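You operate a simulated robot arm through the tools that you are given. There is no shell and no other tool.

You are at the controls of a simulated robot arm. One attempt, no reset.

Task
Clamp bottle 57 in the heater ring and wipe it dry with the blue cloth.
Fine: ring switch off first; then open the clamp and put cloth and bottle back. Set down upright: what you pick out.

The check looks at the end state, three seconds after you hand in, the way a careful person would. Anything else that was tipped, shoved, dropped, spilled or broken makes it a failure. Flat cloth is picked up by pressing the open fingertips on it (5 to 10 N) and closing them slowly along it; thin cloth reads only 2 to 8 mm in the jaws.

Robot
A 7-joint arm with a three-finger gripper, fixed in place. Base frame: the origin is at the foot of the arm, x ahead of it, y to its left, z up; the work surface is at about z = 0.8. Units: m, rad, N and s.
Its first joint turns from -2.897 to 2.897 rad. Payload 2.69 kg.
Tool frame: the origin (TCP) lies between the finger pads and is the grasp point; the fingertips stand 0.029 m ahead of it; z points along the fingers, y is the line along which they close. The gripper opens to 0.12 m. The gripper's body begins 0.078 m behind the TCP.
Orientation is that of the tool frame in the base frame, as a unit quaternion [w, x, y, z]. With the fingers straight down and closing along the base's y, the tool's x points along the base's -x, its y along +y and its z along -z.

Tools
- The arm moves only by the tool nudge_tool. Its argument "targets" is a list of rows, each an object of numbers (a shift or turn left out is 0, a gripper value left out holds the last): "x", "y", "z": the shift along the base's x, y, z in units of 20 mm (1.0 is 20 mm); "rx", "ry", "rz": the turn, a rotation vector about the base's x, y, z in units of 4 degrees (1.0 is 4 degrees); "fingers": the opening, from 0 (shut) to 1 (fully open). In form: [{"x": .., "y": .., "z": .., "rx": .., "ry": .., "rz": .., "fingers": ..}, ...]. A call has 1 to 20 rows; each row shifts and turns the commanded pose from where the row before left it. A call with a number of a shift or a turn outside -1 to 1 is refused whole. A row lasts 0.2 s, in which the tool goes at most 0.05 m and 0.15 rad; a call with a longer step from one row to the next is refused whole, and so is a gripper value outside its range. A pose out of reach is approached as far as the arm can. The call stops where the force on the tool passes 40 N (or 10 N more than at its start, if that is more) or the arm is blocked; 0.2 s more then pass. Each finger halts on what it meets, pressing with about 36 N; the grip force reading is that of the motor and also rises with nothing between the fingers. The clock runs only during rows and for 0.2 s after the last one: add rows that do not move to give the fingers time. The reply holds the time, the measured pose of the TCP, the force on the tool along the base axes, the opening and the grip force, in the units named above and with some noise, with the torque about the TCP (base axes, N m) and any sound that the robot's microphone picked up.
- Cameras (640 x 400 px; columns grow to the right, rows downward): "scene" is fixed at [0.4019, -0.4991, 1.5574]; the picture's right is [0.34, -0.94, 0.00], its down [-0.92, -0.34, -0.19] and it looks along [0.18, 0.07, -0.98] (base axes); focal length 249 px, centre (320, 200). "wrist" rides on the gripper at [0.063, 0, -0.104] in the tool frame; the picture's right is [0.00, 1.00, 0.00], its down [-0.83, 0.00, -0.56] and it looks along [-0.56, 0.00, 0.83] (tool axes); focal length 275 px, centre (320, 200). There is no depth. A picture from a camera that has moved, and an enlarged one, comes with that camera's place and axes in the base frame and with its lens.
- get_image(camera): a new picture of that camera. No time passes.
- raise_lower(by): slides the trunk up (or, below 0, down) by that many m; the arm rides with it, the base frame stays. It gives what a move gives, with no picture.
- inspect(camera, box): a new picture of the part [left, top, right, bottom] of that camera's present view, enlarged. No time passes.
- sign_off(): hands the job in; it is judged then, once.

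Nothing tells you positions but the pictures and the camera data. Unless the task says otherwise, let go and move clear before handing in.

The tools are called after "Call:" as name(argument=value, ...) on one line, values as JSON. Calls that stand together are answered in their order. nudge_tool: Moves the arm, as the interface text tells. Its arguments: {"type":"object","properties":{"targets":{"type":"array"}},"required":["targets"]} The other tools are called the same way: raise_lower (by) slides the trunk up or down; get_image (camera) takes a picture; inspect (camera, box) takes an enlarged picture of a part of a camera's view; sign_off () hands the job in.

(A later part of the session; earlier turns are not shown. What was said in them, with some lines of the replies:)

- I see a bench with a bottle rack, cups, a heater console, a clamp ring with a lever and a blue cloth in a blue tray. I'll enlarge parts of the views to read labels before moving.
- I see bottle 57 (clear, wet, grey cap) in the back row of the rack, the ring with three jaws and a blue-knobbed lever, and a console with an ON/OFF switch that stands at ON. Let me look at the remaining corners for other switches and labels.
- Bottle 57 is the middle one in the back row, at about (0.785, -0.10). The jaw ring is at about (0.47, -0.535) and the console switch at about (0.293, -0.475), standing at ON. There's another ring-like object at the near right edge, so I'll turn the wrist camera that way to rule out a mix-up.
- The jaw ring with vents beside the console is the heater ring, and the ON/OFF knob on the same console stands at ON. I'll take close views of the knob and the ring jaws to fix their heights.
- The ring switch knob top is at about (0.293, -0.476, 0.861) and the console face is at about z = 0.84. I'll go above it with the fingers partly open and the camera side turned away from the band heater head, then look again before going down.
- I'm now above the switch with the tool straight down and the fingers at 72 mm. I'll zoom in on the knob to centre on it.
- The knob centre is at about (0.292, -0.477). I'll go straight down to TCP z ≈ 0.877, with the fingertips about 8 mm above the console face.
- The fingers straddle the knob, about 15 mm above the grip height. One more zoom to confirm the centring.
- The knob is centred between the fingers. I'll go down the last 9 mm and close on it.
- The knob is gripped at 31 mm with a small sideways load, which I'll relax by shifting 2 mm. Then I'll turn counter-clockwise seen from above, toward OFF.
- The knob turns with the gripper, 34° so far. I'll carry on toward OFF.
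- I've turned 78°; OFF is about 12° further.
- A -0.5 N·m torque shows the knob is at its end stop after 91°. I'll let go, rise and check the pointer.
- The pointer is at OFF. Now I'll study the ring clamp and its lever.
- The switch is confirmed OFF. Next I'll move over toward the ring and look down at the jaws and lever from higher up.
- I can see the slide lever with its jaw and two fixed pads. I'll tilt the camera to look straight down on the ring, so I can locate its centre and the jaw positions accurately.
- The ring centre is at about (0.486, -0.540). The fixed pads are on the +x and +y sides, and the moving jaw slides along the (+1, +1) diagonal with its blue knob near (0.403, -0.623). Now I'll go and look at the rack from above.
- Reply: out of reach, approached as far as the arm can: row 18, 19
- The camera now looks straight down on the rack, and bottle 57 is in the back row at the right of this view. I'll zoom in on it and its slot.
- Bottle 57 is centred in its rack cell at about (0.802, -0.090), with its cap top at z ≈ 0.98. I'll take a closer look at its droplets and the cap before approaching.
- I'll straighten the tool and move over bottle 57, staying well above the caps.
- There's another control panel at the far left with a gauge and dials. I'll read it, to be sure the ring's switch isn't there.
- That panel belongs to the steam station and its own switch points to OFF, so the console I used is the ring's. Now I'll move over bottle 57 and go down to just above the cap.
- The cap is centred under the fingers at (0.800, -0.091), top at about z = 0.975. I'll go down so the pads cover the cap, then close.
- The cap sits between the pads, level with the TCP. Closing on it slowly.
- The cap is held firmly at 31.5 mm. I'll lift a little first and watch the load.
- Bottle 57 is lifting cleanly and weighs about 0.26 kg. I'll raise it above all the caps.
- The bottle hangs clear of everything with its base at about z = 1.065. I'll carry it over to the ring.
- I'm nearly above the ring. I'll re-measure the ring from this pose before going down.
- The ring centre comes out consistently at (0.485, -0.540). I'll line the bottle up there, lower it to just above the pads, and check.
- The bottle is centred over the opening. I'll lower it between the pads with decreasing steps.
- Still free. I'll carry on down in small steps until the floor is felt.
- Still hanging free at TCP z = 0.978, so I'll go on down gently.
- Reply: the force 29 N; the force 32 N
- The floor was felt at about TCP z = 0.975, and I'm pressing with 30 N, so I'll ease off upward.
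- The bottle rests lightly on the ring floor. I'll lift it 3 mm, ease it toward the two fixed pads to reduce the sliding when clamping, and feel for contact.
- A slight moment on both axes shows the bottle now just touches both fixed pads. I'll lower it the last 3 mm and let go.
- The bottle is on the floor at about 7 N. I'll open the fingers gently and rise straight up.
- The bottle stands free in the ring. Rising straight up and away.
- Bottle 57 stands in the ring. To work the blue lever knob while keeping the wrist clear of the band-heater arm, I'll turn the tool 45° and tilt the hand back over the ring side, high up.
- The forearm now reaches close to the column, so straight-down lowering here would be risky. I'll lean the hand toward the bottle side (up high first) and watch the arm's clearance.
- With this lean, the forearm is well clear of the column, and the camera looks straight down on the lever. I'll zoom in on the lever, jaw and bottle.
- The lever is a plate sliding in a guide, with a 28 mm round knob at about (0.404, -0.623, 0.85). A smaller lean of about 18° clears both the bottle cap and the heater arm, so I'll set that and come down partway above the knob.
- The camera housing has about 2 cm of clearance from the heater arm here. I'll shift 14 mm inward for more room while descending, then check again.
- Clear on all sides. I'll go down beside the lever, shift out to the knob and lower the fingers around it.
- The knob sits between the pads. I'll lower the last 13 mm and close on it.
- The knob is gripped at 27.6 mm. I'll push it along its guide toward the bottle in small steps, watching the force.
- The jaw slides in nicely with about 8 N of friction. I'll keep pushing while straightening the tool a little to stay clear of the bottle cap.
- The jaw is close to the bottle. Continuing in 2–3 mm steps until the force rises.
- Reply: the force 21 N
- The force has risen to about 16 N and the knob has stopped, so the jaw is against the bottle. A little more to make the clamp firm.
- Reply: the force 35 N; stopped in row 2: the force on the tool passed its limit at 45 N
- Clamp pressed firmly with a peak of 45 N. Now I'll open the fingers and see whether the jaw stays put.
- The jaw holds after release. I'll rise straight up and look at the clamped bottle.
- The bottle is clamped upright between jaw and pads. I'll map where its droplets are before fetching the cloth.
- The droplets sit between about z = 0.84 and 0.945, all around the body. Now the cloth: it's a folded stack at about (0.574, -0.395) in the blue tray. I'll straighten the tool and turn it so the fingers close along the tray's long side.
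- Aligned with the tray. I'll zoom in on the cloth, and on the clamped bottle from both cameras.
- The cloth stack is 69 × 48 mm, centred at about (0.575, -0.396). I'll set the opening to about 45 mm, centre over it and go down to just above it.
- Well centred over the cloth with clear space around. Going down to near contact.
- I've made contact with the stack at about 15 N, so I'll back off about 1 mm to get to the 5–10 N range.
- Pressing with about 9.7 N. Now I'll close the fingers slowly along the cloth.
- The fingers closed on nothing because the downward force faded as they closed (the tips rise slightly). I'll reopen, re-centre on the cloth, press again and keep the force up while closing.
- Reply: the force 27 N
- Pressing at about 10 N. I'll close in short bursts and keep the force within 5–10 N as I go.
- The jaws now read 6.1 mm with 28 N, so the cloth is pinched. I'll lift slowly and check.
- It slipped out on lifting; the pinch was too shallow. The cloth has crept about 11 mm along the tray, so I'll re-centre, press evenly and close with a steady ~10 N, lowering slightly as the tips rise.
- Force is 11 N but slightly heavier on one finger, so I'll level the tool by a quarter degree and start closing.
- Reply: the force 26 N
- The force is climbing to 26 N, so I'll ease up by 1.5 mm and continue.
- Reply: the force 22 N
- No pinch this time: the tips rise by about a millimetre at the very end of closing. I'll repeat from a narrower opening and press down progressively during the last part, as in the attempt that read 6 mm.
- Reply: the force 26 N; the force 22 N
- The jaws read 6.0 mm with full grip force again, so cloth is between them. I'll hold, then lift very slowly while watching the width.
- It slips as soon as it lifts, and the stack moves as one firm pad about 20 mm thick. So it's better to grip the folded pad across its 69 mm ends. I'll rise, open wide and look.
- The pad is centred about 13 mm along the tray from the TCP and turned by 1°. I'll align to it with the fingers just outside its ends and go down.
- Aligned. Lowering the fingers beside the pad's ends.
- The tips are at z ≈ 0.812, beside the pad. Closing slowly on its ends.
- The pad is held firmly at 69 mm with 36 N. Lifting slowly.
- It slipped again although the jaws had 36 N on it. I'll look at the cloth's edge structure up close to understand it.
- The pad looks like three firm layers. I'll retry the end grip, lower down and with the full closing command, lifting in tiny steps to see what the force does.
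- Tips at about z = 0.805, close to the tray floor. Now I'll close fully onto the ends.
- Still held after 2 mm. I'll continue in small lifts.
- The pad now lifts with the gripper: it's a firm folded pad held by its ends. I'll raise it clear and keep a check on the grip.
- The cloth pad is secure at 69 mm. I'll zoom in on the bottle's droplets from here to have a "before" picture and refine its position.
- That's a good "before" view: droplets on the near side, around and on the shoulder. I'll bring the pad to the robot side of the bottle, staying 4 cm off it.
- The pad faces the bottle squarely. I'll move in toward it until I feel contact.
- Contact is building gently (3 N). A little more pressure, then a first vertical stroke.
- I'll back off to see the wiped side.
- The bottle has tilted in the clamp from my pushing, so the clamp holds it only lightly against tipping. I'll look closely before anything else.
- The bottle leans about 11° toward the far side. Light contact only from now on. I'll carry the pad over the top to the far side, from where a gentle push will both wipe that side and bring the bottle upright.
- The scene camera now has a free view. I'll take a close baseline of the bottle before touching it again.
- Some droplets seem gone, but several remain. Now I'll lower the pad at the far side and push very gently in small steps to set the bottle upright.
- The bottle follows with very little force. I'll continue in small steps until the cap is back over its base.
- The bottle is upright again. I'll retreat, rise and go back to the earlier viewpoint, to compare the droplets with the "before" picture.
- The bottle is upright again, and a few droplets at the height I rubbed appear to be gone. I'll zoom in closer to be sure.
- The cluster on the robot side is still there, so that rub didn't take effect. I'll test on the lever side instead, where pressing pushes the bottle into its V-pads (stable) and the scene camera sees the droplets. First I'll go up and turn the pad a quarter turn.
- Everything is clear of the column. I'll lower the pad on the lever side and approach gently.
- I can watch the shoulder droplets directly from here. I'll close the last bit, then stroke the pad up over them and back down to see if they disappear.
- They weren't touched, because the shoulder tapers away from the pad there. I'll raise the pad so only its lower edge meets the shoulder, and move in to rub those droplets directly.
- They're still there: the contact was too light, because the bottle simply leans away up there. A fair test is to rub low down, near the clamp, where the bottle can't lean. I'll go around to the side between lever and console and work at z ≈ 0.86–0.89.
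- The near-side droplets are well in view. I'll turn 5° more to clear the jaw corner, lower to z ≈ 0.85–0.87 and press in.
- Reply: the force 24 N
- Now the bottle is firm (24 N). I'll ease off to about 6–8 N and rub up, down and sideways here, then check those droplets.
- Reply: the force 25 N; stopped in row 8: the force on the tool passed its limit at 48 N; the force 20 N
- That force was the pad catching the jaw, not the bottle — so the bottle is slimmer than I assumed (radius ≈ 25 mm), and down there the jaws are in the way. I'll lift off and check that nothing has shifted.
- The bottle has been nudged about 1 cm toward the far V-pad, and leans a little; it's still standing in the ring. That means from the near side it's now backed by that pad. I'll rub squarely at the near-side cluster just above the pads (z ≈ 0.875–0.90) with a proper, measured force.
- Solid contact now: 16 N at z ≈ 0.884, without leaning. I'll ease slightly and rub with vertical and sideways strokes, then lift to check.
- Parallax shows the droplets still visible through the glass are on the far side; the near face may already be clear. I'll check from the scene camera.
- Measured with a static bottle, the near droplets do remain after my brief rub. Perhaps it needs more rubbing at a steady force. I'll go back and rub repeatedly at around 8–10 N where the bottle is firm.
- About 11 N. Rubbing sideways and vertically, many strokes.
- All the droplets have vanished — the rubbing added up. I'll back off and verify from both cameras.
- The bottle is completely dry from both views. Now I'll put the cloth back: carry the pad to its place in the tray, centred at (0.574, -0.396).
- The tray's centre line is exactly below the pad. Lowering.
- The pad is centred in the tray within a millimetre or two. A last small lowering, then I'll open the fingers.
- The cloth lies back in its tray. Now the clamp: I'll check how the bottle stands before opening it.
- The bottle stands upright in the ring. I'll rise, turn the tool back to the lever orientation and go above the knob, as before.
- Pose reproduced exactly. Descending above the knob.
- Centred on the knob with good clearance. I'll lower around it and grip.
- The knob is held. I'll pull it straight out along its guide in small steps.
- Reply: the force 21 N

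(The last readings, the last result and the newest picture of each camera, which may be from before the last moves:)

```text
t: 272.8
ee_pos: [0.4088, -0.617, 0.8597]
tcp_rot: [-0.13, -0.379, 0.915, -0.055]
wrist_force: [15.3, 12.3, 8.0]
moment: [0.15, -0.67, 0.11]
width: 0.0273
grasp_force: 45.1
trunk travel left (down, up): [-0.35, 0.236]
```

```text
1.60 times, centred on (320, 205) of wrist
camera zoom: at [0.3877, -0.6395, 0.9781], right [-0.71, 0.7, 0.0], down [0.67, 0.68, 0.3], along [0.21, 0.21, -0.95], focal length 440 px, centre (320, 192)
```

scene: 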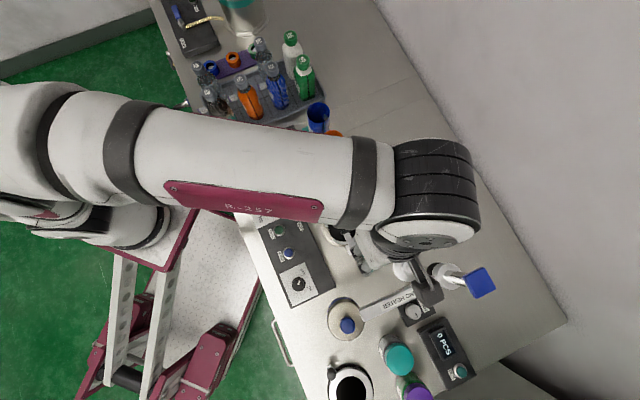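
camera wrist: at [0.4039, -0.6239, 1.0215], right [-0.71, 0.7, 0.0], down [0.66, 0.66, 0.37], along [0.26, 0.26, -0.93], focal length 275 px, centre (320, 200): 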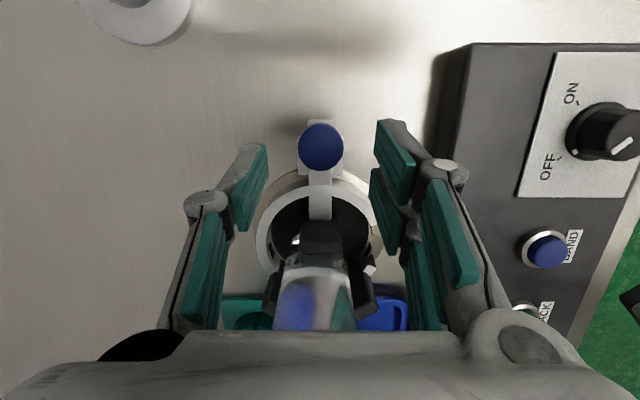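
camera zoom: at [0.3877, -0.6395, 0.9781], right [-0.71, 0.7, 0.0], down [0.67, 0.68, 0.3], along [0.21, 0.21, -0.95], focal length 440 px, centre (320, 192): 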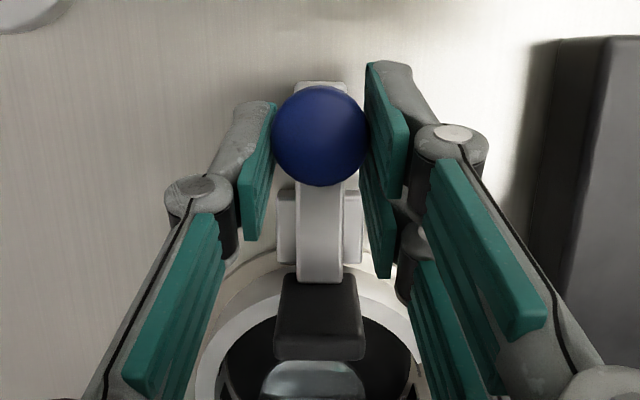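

The force has risen to 20 N, so the slide is at its open stop. I'll release the knob and look.

Call:
nudge_tool(targets=[{"x": 0.05, "y": 0.05, "fingers": 0.3}, {"fingers": 0.4}, {"fingers": 0.45}, {}])

Call:
get_image(camera="wrist")

Call:
inspect(camera="scene", box=[310, 190, 502, 310])

```text
t: 273.8
ee_pos: [0.4071, -0.6164, 0.8608]
tcp_rot: [-0.13, -0.378, 0.915, -0.054]
wrist_force: [-0.2, 0.6, 0.2]
moment: [-0.01, 0.0, 0.0]
width: 0.0539
grasp_force: 0.0
trunk travel left (down, up): [-0.35, 0.236]
```

```text
taken
camera wrist: at [0.3865, -0.6393, 0.9775], right [-0.71, 0.7, 0.0], down [0.67, 0.68, 0.3], along [0.21, 0.21, -0.95], focal length 275 px, centre (320, 200)
```

wrist: 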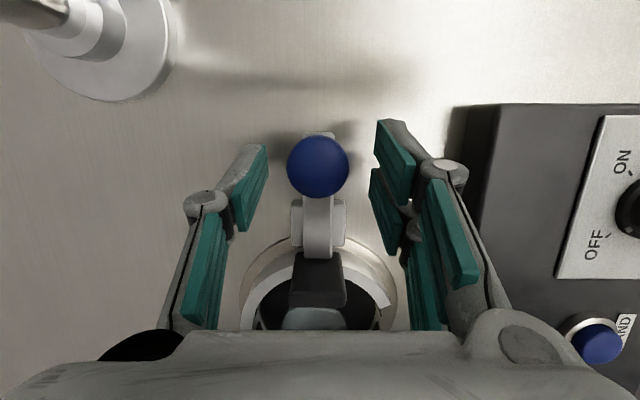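

```text
3.33 times, centred on (406, 250) of scene
camera zoom: at [0.4019, -0.4991, 1.5574], right [0.34, -0.94, 0.0], down [-0.92, -0.34, -0.19], along [0.18, 0.07, -0.98], focal length 829 px, centre (33, 33)
```

zoom: 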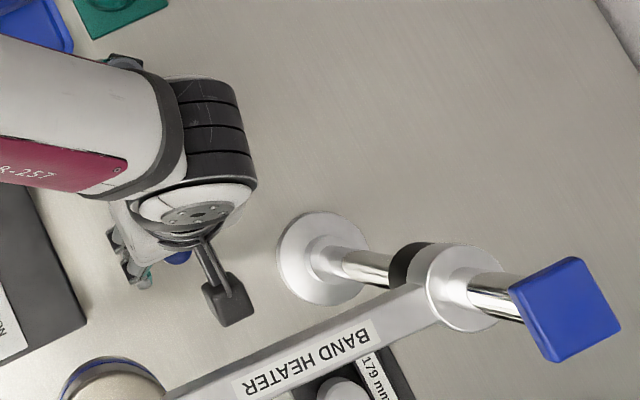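

The jaw is back at its starting position. I'll rise a bit, shift inward for clearance and go up.

Call:
nudge_tool(targets=[{"z": 0.6}, {"z": 0.7}, {"x": 0.25, "y": 0.25, "z": 0.3}, {"x": 0.35, "y": 0.35}, {"z": 0.7}, {"z": 0.8}, {"z": 0.9}, {"z": 0.9}, {"z": 0.9}, {"z": 0.9}, {"z": 0.9}, {"z": 0.9}, {"z": 0.9}, {"z": 0.9}, {"z": 0.9}, {"z": 0.9}, {}])

Call:
get_image(camera="wrist")

Call:
inspect(camera="wrist", box=[260, 100, 380, 260])

```text
t: 277.4
ee_pos: [0.4184, -0.6056, 1.1028]
tcp_rot: [-0.131, -0.378, 0.915, -0.056]
wrist_force: [-0.4, -0.2, 0.0]
moment: [-0.03, 0.0, 0.0]
width: 0.0537
grasp_force: 0.1
trunk travel left (down, up): [-0.35, 0.236]
```

```text
taken
camera wrist: at [0.3989, -0.6279, 1.22], right [-0.71, 0.7, 0.0], down [0.67, 0.68, 0.3], along [0.21, 0.21, -0.95], focal length 275 px, centre (320, 200)
```

wrist: 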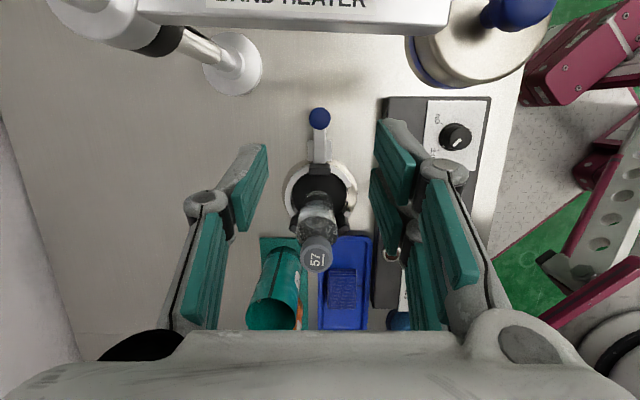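

```text
2.50 times, centred on (320, 180) of wrist
camera zoom: at [0.3989, -0.6279, 1.22], right [-0.71, 0.7, 0.0], down [0.67, 0.68, 0.3], along [0.21, 0.21, -0.95], focal length 688 px, centre (320, 250)
```

zoom: 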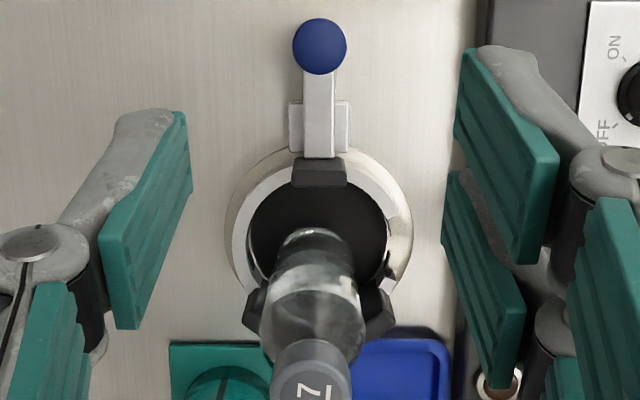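

The clamp is open and bottle 57 is standing free and dry in the ring. I'll straighten the tool and go above its cap.

Call:
nudge_tool(targets=[{"rx": 0.58, "ry": -0.58, "z": 0.5, "fingers": 0.6}, {"rx": 0.58, "ry": -0.58, "z": 0.5}, {"rx": 0.58, "ry": -0.58}, {"rx": 0.58, "ry": -0.58}, {"rx": 0.58, "ry": -0.58}, {"rz": -0.95, "x": 0.33, "y": 0.31}, {"rz": -0.95, "x": 0.33, "y": 0.31}, {"rz": -0.95, "x": 0.33, "y": 0.31}, {"rz": -0.95, "x": 0.33, "y": 0.31}, {"rz": -0.95, "x": 0.33, "y": 0.31}, {"rz": -0.95, "x": 0.33, "y": 0.31}, {"rz": -0.95, "x": 0.33, "y": 0.31}, {"rz": -0.95, "x": 0.33, "y": 0.31}, {"rz": -0.95, "x": 0.33, "y": 0.31}, {"rz": -0.95, "x": 0.33, "y": 0.31}, {"rz": -0.95, "x": 0.33, "y": 0.31}, {"rz": -0.85, "x": 0.33, "y": 0.31}, {}])

Call:
get_image(camera="wrist")

Call:
inspect(camera="scene", box=[318, 200, 378, 262])

```text
t: 281.2
ee_pos: [0.4989, -0.5304, 1.1226]
tcp_rot: [0.001, 0.003, 1.0, -0.002]
wrist_force: [-0.3, -0.4, 0.6]
moment: [-0.01, 0.02, 0.0]
width: 0.0721
grasp_force: 0.0
trunk travel left (down, up): [-0.35, 0.236]
```

```text
taken
camera wrist: at [0.4364, -0.5301, 1.2261], right [0.0, 1.0, 0.0], down [0.83, 0.0, 0.56], along [0.56, 0.0, -0.83], focal length 275 px, centre (320, 200)
```

wrist: 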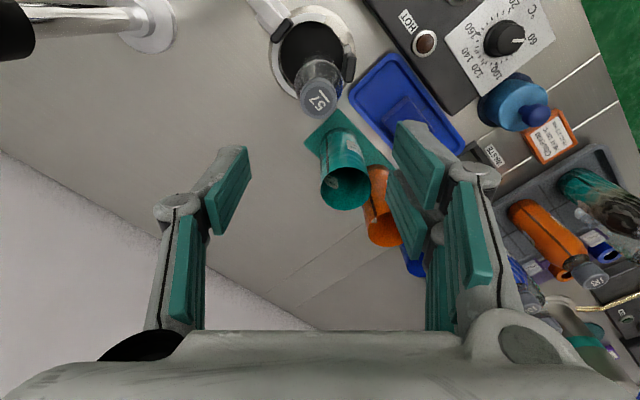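

```text
6.45 times, centred on (348, 231) of scene
camera zoom: at [0.4019, -0.4991, 1.5574], right [0.34, -0.94, 0.0], down [-0.92, -0.34, -0.19], along [0.18, 0.07, -0.98], focal length 1605 px, centre (139, 0)
```

zoom: 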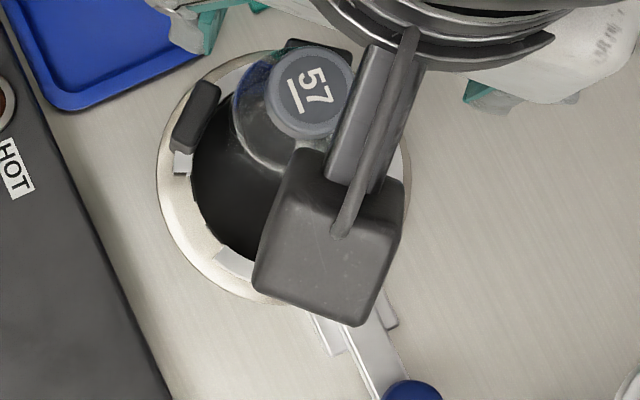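

The cap is at about (0.497, -0.531). Descending to grip it like the first time.

Call:
nudge_tool(targets=[{"x": -0.1, "z": -0.8}, {"z": -0.8}, {"z": -0.8}, {"z": -0.8}, {"z": -0.8}, {"z": -0.8}, {"z": -0.8}, {"z": -0.8}, {"z": -0.6}, {"z": -0.35}, {}])

Call:
inspect(camera="wrist", box=[200, 80, 440, 230])

```text
t: 283.6
ee_pos: [0.4961, -0.5306, 0.9752]
tcp_rot: [0.002, 0.002, 1.0, 0.001]
wrist_force: [0.2, -0.1, 0.5]
moment: [0.01, -0.01, 0.0]
width: 0.072
grasp_force: 0.0
trunk travel left (down, up): [-0.35, 0.236]
```

```text
2.67 times, centred on (320, 155) of wrist
camera zoom: at [0.4346, -0.5304, 1.079], right [0.0, 1.0, 0.0], down [0.83, 0.0, 0.56], along [0.56, 0.0, -0.83], focal length 734 px, centre (320, 320)
```

zoom: 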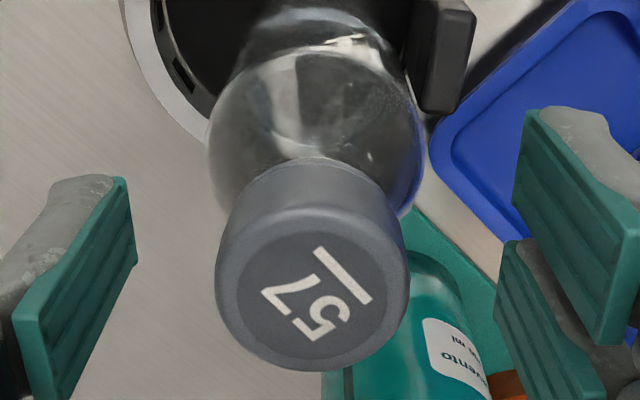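

The cap is nicely between the pads. Closing gently.

Call:
nudge_tool(targets=[{"y": -0.07, "fingers": 0.5}, {"fingers": 0.4}, {"fingers": 0.32}, {"fingers": 0.28}, {"fingers": 0.24}, {"fingers": 0.2}, {"fingers": 0.15}, {"fingers": 0.15}])

Call:
nudge_tool(targets=[{"z": 0.15}, {"z": 0.25}, {"z": 0.3}, {}])

Call:
inspect(camera="wrist", box=[200, 20, 440, 230])

```text
t: 285.4
ee_pos: [0.4963, -0.5304, 0.9748]
tcp_rot: [0.001, 0.004, 1.0, 0.0]
wrist_force: [0.5, 0.2, -0.6]
moment: [-0.03, -0.02, 0.02]
width: 0.0314
grasp_force: 35.9
trunk travel left (down, up): [-0.35, 0.236]
```

```text
t: 286.4
ee_pos: [0.4974, -0.5331, 0.9886]
tcp_rot: [0.001, 0.003, 1.0, 0.0]
wrist_force: [-0.3, 0.0, -3.3]
moment: [0.01, 0.03, -0.03]
width: 0.032
grasp_force: 35.8
trunk travel left (down, up): [-0.35, 0.236]
```

```text
1.90 times, centred on (320, 125) of wrist
camera zoom: at [0.435, -0.5319, 1.0933], right [0.0, 1.0, 0.0], down [0.83, 0.0, 0.56], along [0.56, 0.0, -0.83], focal length 524 px, centre (320, 343)
```

zoom: 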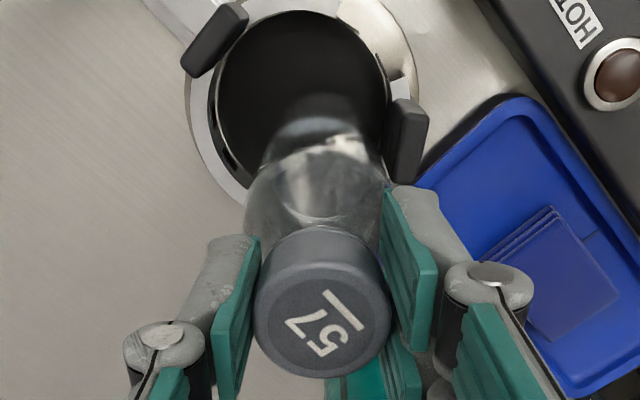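

The bottle is lifting freely. I'll ease it a few millimetres off the V-pads and raise it straight up.

Call:
nudge_tool(targets=[{"x": -0.12, "y": -0.1, "z": 0.2}, {"z": 0.6}, {"z": 0.8}, {"z": 0.9}, {"z": 0.9}, {"z": 0.9}, {"z": 0.9}, {"z": 0.9}, {"z": 0.9}, {"z": 0.9}, {"z": 0.9}, {"z": 0.9}, {"z": 0.9}, {"z": 0.9}, {}])

Call:
get_image(camera="wrist")

Call:
inspect(camera="scene", box=[180, 20, 340, 120])

```text
t: 289.6
ee_pos: [0.495, -0.5338, 1.2189]
tcp_rot: [0.001, 0.002, 1.0, -0.001]
wrist_force: [1.0, 0.0, -3.8]
moment: [-0.02, 0.02, -0.02]
width: 0.0318
grasp_force: 36.4
trunk travel left (down, up): [-0.35, 0.236]
```

```text
taken
camera wrist: at [0.4323, -0.5343, 1.3229], right [0.0, 1.0, 0.0], down [0.83, 0.0, 0.56], along [0.56, 0.0, -0.83], focal length 275 px, centre (320, 200)
```

wrist: 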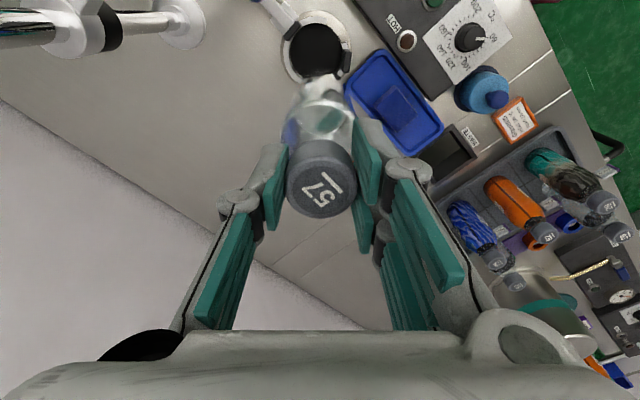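

```text
4.00 times, centred on (260, 70) of scene
camera zoom: at [0.4019, -0.4991, 1.5574], right [0.34, -0.94, 0.0], down [-0.92, -0.34, -0.19], along [0.18, 0.07, -0.98], focal length 995 px, centre (560, 720)
```

zoom: 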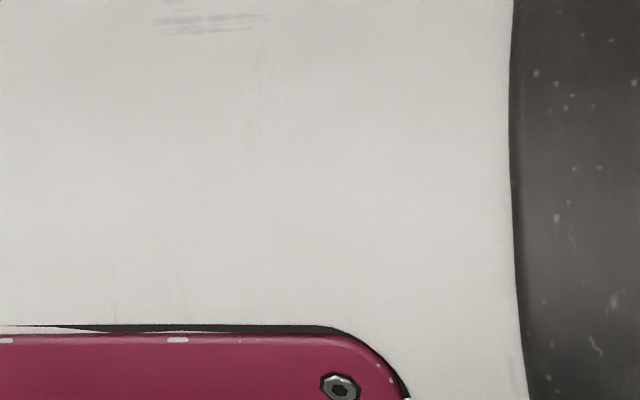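

The bottle is held and clear. Carrying it back the same way toward its rack cell.

Call:
nudge_tool(targets=[{"z": 0.75}, {"x": 0.4, "y": 0.5}, {"x": 0.7, "y": 1}, {"x": 0.7, "y": 1}, {"x": 0.7, "y": 1}, {"x": 0.7, "y": 1}, {"x": 0.7, "y": 1}, {"x": 0.7, "y": 1}, {"x": 0.7, "y": 1}, {"x": 0.7, "y": 1}, {"x": 0.7, "y": 1}, {"x": 0.7, "y": 1}, {"x": 0.7, "y": 1}, {"x": 0.7, "y": 1}, {"x": 0.7, "y": 1}, {"x": 0.7, "y": 1}, {"x": 0.7, "y": 1}, {"x": 0.7, "y": 1}, {"x": 0.7, "y": 1}, {"x": 0.7, "y": 1}])

Call:
nudge_tool(targets=[{"x": 0.7, "y": 1}, {"x": 0.7, "y": 1}, {"x": 0.6, "y": 0.9}, {"x": 0.6, "y": 0.7}, {}, {}])

Call:
get_image(camera="wrist")

Call:
get_image(camera="scene")

```text
t: 293.8
ee_pos: [0.7559, -0.1647, 1.2352]
tcp_rot: [0.002, 0.002, 1.0, -0.002]
wrist_force: [-0.1, -0.7, -2.8]
moment: [0.05, 0.03, -0.01]
width: 0.0318
grasp_force: 35.9
trunk travel left (down, up): [-0.35, 0.236]
```

```text
t: 295.2
ee_pos: [0.8061, -0.0919, 1.2351]
tcp_rot: [0.002, 0.003, 1.0, 0.0]
wrist_force: [-0.2, 0.2, -3.0]
moment: [0.01, 0.0, 0.05]
width: 0.0317
grasp_force: 35.7
trunk travel left (down, up): [-0.35, 0.236]
```

```text
taken
camera wrist: at [0.7447, -0.0922, 1.3388], right [0.0, 1.0, 0.0], down [0.83, 0.0, 0.56], along [0.56, 0.0, -0.83], focal length 275 px, centre (320, 200)
```

wrist: 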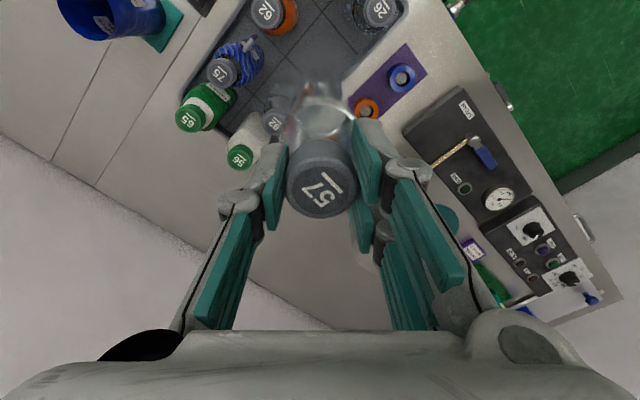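

```text
taken
```

scene: 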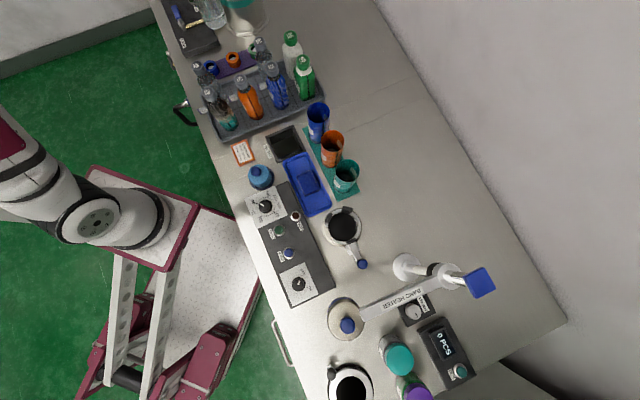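

I'll correct by a few millimetres to the original cell position (0.801, -0.0895) and lower between the neighbours.

Call:
nudge_tool(targets=[{"x": -0.26, "y": 0.12}, {}, {"z": -0.7}, {"z": -0.8}, {"z": -0.8}, {"z": -0.8}, {"z": -0.8}, {"z": -0.8}, {"z": -0.8}, {"z": -0.8}, {}])

Call:
get_image(camera="wrist")

Call:
inspect(camera="scene", box=[180, 20, 308, 100])

```text
t: 297.6
ee_pos: [0.8008, -0.0896, 1.1084]
tcp_rot: [0.001, 0.002, 1.0, 0.0]
wrist_force: [-0.4, -0.6, -3.1]
moment: [-0.03, -0.01, 0.01]
width: 0.0318
grasp_force: 35.6
trunk travel left (down, up): [-0.35, 0.236]
```

```text
taken
camera wrist: at [0.739, -0.09, 1.2117], right [0.0, 1.0, 0.0], down [0.83, 0.0, 0.56], along [0.56, 0.0, -0.83], focal length 275 px, centre (320, 200)
```

wrist: 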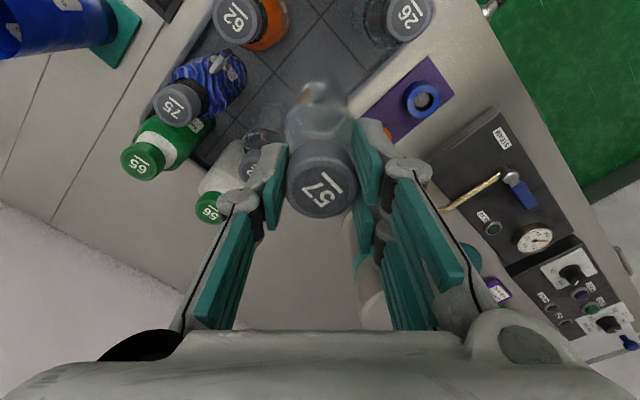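

```text
5.00 times, centred on (244, 60) of scene
camera zoom: at [0.4019, -0.4991, 1.5574], right [0.34, -0.94, 0.0], down [-0.92, -0.34, -0.19], along [0.18, 0.07, -0.98], focal length 1244 px, centre (700, 900)
```

zoom: 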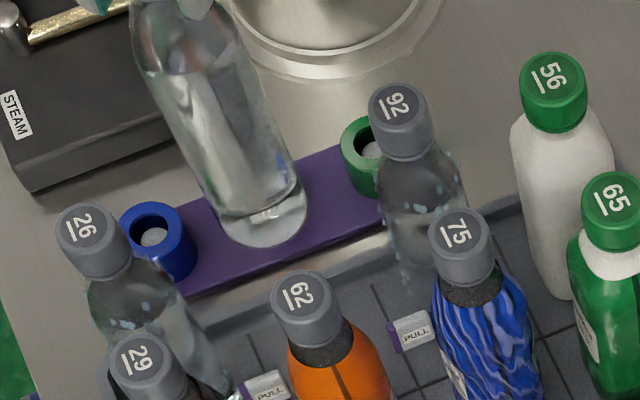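

Hanging straight over its cell, dry. Lowering further.

Call:
nudge_tool(targets=[{"z": -0.8}, {"z": -0.8}, {"z": -0.8}, {"z": -0.8}, {"z": -0.8}, {"z": -0.7}, {"z": -0.5}, {"z": -0.4}, {}])

Call:
inspect(camera="scene", box=[180, 20, 308, 100])

Call:
inspect(camera="wrist", box=[200, 20, 440, 230])

```text
t: 299.6
ee_pos: [0.8016, -0.0886, 0.9948]
tcp_rot: [0.001, 0.002, 1.0, 0.0]
wrist_force: [1.0, -0.3, -3.0]
moment: [-0.02, -0.02, 0.02]
width: 0.032
grasp_force: 35.4
trunk travel left (down, up): [-0.35, 0.236]
```

```text
5.00 times, centred on (244, 60) of scene
camera zoom: at [0.4019, -0.4991, 1.5574], right [0.34, -0.94, 0.0], down [-0.92, -0.34, -0.19], along [0.18, 0.07, -0.98], focal length 1244 px, centre (700, 900)
```

zoom: 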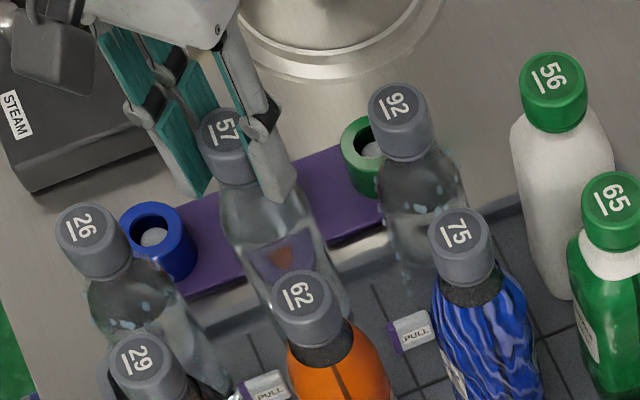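

```text
1.90 times, centred on (320, 125) of wrist
camera zoom: at [0.7393, -0.0891, 1.0994], right [0.0, 1.0, 0.0], down [0.83, 0.0, 0.56], along [0.56, 0.0, -0.83], focal length 524 px, centre (320, 343)
```

zoom: 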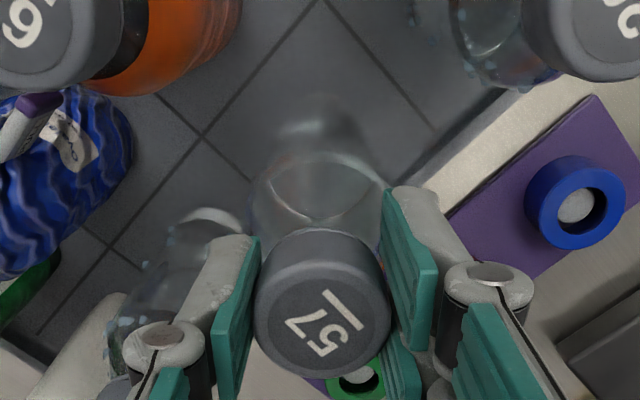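

The base is centred in its cell. I'll set it down with small steps.

Call:
nudge_tool(targets=[{"z": -0.25}, {"z": -0.2}, {"z": -0.15}, {}])

Call:
nudge_tool(targets=[{"z": -0.1}, {}])

Call:
nudge_tool(targets=[{"z": -0.08}, {}])

```text
t: 300.6
ee_pos: [0.8009, -0.0898, 0.9839]
tcp_rot: [0.001, 0.003, 1.0, 0.001]
wrist_force: [1.5, 1.0, -2.7]
moment: [-0.02, 0.03, -0.01]
width: 0.0319
grasp_force: 35.5
trunk travel left (down, up): [-0.35, 0.236]
```

```text
t: 301.2
ee_pos: [0.8004, -0.0886, 0.9822]
tcp_rot: [0.001, 0.003, 1.0, 0.0]
wrist_force: [0.1, 0.0, -2.8]
moment: [0.02, -0.01, 0.01]
width: 0.0315
grasp_force: 36.4
trunk travel left (down, up): [-0.35, 0.236]
```

```text
t: 301.8
ee_pos: [0.8029, -0.0894, 0.9815]
tcp_rot: [0.001, 0.003, 1.0, 0.0]
wrist_force: [0.3, 0.1, -2.6]
moment: [-0.03, -0.01, -0.01]
width: 0.0313
grasp_force: 35.8
trunk travel left (down, up): [-0.35, 0.236]
```

Call:
nudge_tool(targets=[{"z": -0.1}, {}])

Call:
nudge_tool(targets=[{"z": -0.1}, {}])

```text
t: 302.4
ee_pos: [0.8014, -0.0892, 0.9785]
tcp_rot: [0.001, 0.003, 1.0, 0.0]
wrist_force: [-0.7, -0.2, -3.6]
moment: [0.0, 0.02, 0.02]
width: 0.0317
grasp_force: 36.4
trunk travel left (down, up): [-0.35, 0.236]
```

```text
t: 303.0
ee_pos: [0.8002, -0.0894, 0.9765]
tcp_rot: [0.001, 0.003, 1.0, 0.0]
wrist_force: [0.3, -0.9, -3.1]
moment: [-0.02, -0.03, -0.02]
width: 0.0314
grasp_force: 35.6
trunk travel left (down, up): [-0.35, 0.236]
```

Call:
nudge_tool(targets=[{"z": -0.06}, {}])

```text
t: 303.6
ee_pos: [0.8014, -0.0893, 0.9765]
tcp_rot: [0.001, 0.003, 1.0, 0.0]
wrist_force: [0.9, -0.2, -2.9]
moment: [0.0, 0.01, -0.03]
width: 0.0318
grasp_force: 36.1
trunk travel left (down, up): [-0.35, 0.236]
```

Call:
nudge_tool(targets=[{"z": -0.06}, {}])

```text
t: 304.2
ee_pos: [0.8015, -0.0897, 0.9746]
tcp_rot: [0.001, 0.002, 1.0, 0.0]
wrist_force: [-0.2, -0.2, -2.4]
moment: [0.06, 0.03, 0.0]
width: 0.0316
grasp_force: 36.1
trunk travel left (down, up): [-0.35, 0.236]
```

Call:
nudge_tool(targets=[{"z": -0.05}, {}])

```text
t: 304.8
ee_pos: [0.8, -0.0902, 0.975]
tcp_rot: [0.003, 0.003, 1.0, 0.0]
wrist_force: [-1.7, -0.5, 10.1]
moment: [0.1, 0.5, -0.01]
width: 0.0314
grasp_force: 36.5
trunk travel left (down, up): [-0.35, 0.236]
```

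The bottle touches the rack floor at 10 N. I'll ease half a millimetre and open the fingers slowly.

Call:
nudge_tool(targets=[{"z": 0.025}, {}])

Call:
nudge_tool(targets=[{"fingers": 0.28}, {"fingers": 0.32}, {"fingers": 0.38}, {"fingers": 0.46}, {"fingers": 0.54}, {"fingers": 0.6}, {}])

Call:
inspect(camera="wrist", box=[200, 20, 440, 230])

Call:
inspect(camera="scene", box=[180, 20, 308, 100])

```text
t: 305.4
ee_pos: [0.8011, -0.0895, 0.9743]
tcp_rot: [0.002, 0.002, 1.0, -0.001]
wrist_force: [0.0, -1.5, 8.3]
moment: [-0.02, 0.04, -0.01]
width: 0.0313
grasp_force: 36.0
trunk travel left (down, up): [-0.35, 0.236]
```

```text
t: 307.0
ee_pos: [0.8017, -0.0897, 0.9732]
tcp_rot: [0.001, 0.003, 1.0, -0.001]
wrist_force: [-0.1, -0.1, -0.3]
moment: [0.01, -0.03, -0.03]
width: 0.0721
grasp_force: 0.1
trunk travel left (down, up): [-0.35, 0.236]
```

```text
1.90 times, centred on (320, 125) of wrist
camera zoom: at [0.7393, -0.0896, 1.0778], right [0.0, 1.0, 0.0], down [0.83, 0.0, 0.56], along [0.56, 0.0, -0.83], focal length 524 px, centre (320, 343)
```

zoom: 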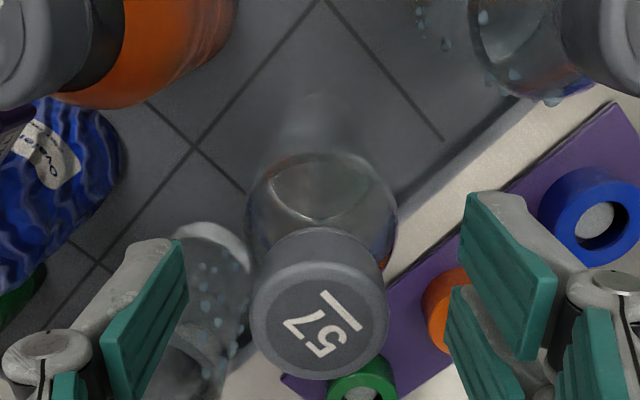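

```text
5.00 times, centred on (244, 60) of scene
camera zoom: at [0.4019, -0.4991, 1.5574], right [0.34, -0.94, 0.0], down [-0.92, -0.34, -0.19], along [0.18, 0.07, -0.98], focal length 1244 px, centre (700, 900)
```

zoom: 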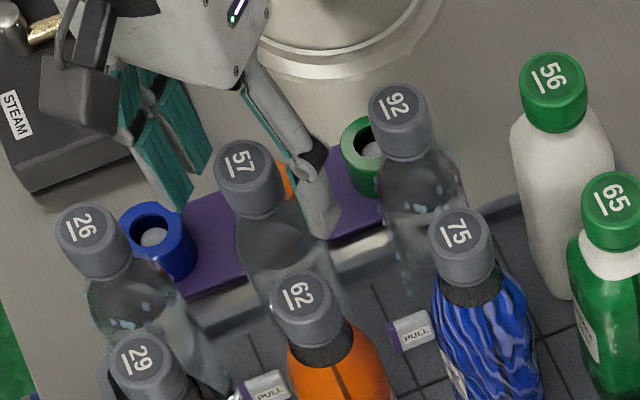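

Bottle 57 stands in its cell, upright and dry, with the cap exactly where it was. I'll rise straight up and move clear.

Call:
nudge_tool(targets=[{"z": 0.5}, {"z": 0.8}, {"z": 0.9}, {"z": 0.9}, {"z": 0.9}, {"z": 0.9}, {"z": 0.9}, {"z": 0.9}, {"z": 0.9}, {"z": 0.9}, {"z": 0.9}, {"z": 0.9}, {"x": -0.8, "y": -0.3}, {"x": -0.9, "y": -0.3}, {"x": -0.9, "y": -0.3}, {"x": -0.9, "y": -0.3}, {"x": -0.9, "y": -0.3}, {"x": -0.9, "y": -0.3}, {}])

Call:
get_image(camera="wrist")

Call:
get_image(camera="scene")

```text
t: 311.0
ee_pos: [0.6935, -0.1255, 1.1801]
tcp_rot: [0.0, 0.003, 1.0, -0.002]
wrist_force: [0.3, 0.4, 0.1]
moment: [0.01, 0.04, 0.02]
width: 0.072
grasp_force: 0.0
trunk travel left (down, up): [-0.35, 0.236]
```

```text
taken
camera wrist: at [0.6325, -0.126, 1.2833], right [0.0, 1.0, 0.0], down [0.83, 0.0, 0.56], along [0.56, 0.0, -0.83], focal length 275 px, centre (320, 200)
```

wrist: 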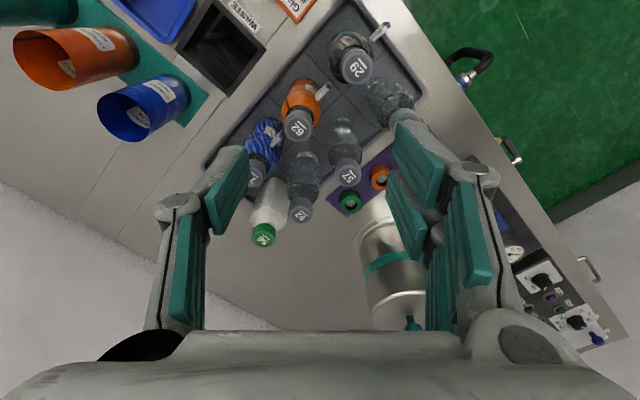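

```text
taken
```

scene: 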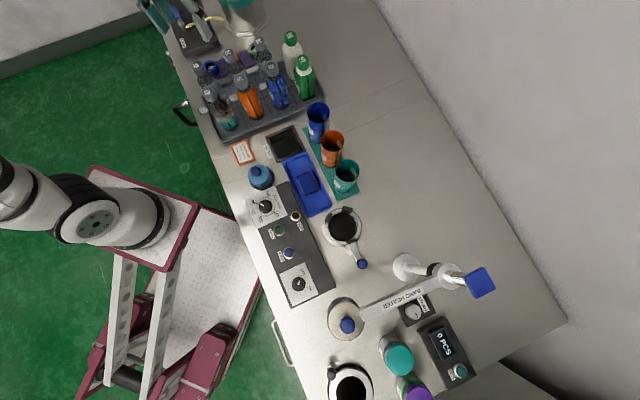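

Everything is visible now. I'll inspect each result closely: bottle and rack, tray and cloth, ring and lever, the switch, and the surroundings.

Call:
inspect(camera="scene", box=[180, 20, 340, 140])

Call:
inspect(camera="scene", box=[230, 120, 390, 220])

Call:
inspect(camera="scene", box=[230, 180, 390, 300])

Call:
inspect(camera="scene", box=[260, 250, 340, 310])

Call:
inspect(camera="scene", box=[310, 240, 502, 400])

Call:
inspect(camera="wrist", box=[240, 90, 400, 230])

```text
3.33 times, centred on (260, 80) of scene
camera zoom: at [0.4019, -0.4991, 1.5574], right [0.34, -0.94, 0.0], down [-0.92, -0.34, -0.19], along [0.18, 0.07, -0.98], focal length 829 px, centre (520, 600)
```

zoom: 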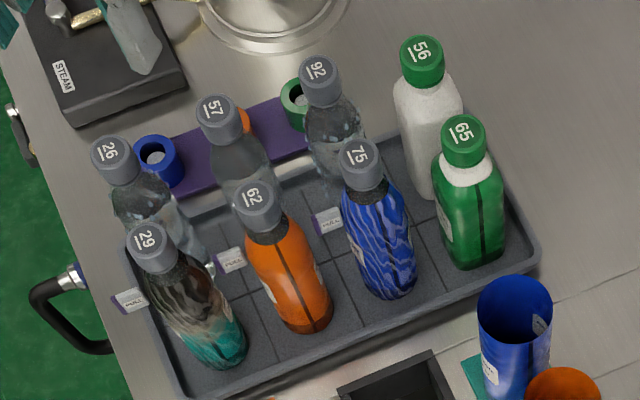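

```text
4.00 times, centred on (310, 170) of scene
camera zoom: at [0.4019, -0.4991, 1.5574], right [0.34, -0.94, 0.0], down [-0.92, -0.34, -0.19], along [0.18, 0.07, -0.98], focal length 995 px, centre (360, 320)
```

zoom: 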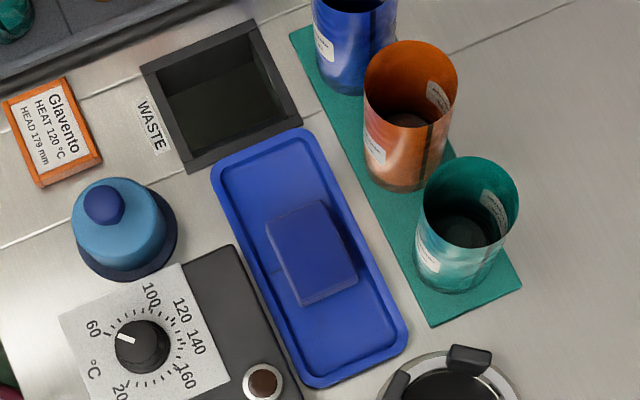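

```text
3.33 times, centred on (310, 240) of scene
camera zoom: at [0.4019, -0.4991, 1.5574], right [0.34, -0.94, 0.0], down [-0.92, -0.34, -0.19], along [0.18, 0.07, -0.98], focal length 829 px, centre (353, 67)
```

zoom: 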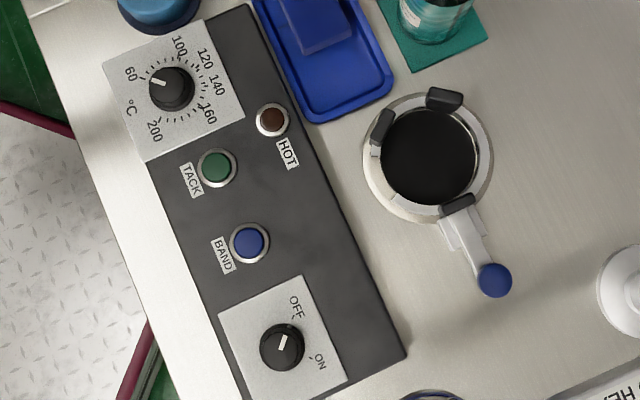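

```text
6.67 times, centred on (300, 280) of scene
camera zoom: at [0.4019, -0.4991, 1.5574], right [0.34, -0.94, 0.0], down [-0.92, -0.34, -0.19], along [0.18, 0.07, -0.98], focal length 1658 px, centre (453, -333)
```

zoom: 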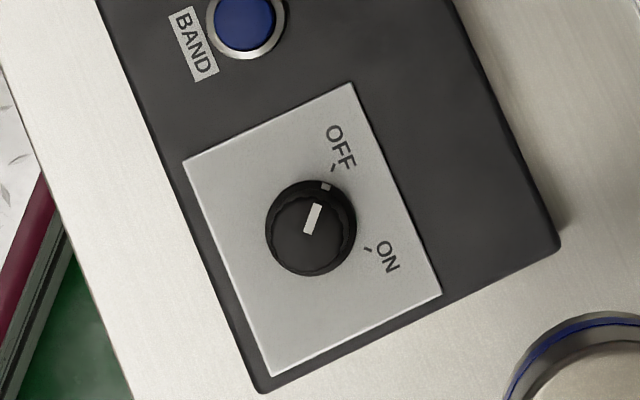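

```text
2.50 times, centred on (406, 320) of scene
camera zoom: at [0.4019, -0.4991, 1.5574], right [0.34, -0.94, 0.0], down [-0.92, -0.34, -0.19], along [0.18, 0.07, -0.98], focal length 622 px, centre (105, -100)
```

zoom: 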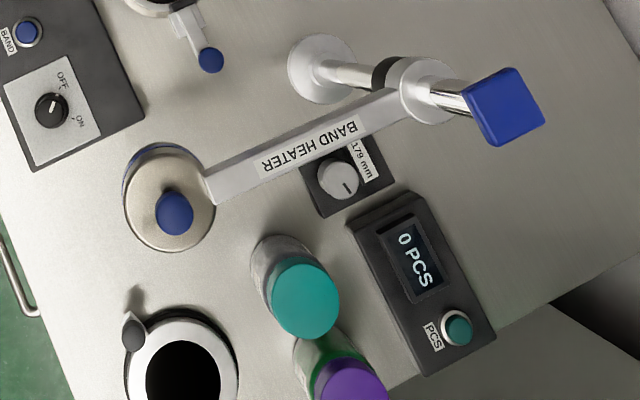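

```text
2.86 times, centred on (320, 160) of wrist
camera zoom: at [0.6325, -0.126, 1.2833], right [0.0, 1.0, 0.0], down [0.83, 0.0, 0.56], along [0.56, 0.0, -0.83], focal length 786 px, centre (320, 314)
```

zoom: 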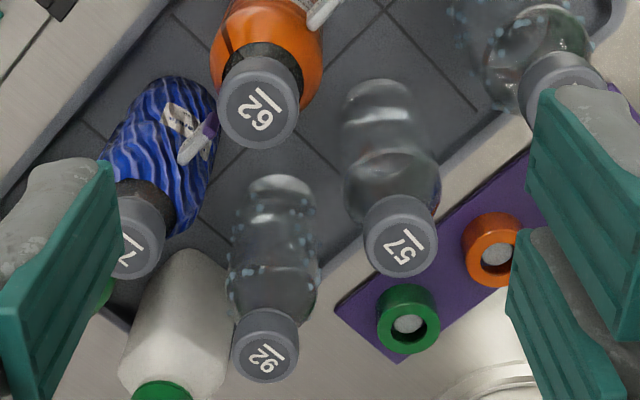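

All results check out:
- **Switch:** the ring switch is at OFF.
- **Clamp:** fully open and empty.
- **Cloth:** centred in its tray.
- **Bottle 57:** dry and upright in its own rack cell.

Nothing else has moved, and the arm is open and clear above the bench, so I'm handing in.

Call:
sign_off()

```text
The job is handed in.
```

Bottle 57 is dry and standing upright in its own rack cell. The blue cloth is centred back in its tray, the clamp is fully open, and the ring switch is at OFF. I checked all of this with both cameras just before handing in, and nothing else on the bench looked moved.

- **Clamp hold:** the clamp held the bottle only lightly. While I was wiping, it leaned about 11° in the ring and I pushed it upright again. It never fell, and it was upright when I lifted it out.
- **Contact with the jaw:** the folded cloth caught the clamp jaw once while I was lowering it, and the force reached about 48 N. I saw no damage, and the jaw slid freely when I opened it.
- **Cloth grip:** pinching the cloth as described did not hold, because it is a firm folded pad. I picked it up by its ends instead.
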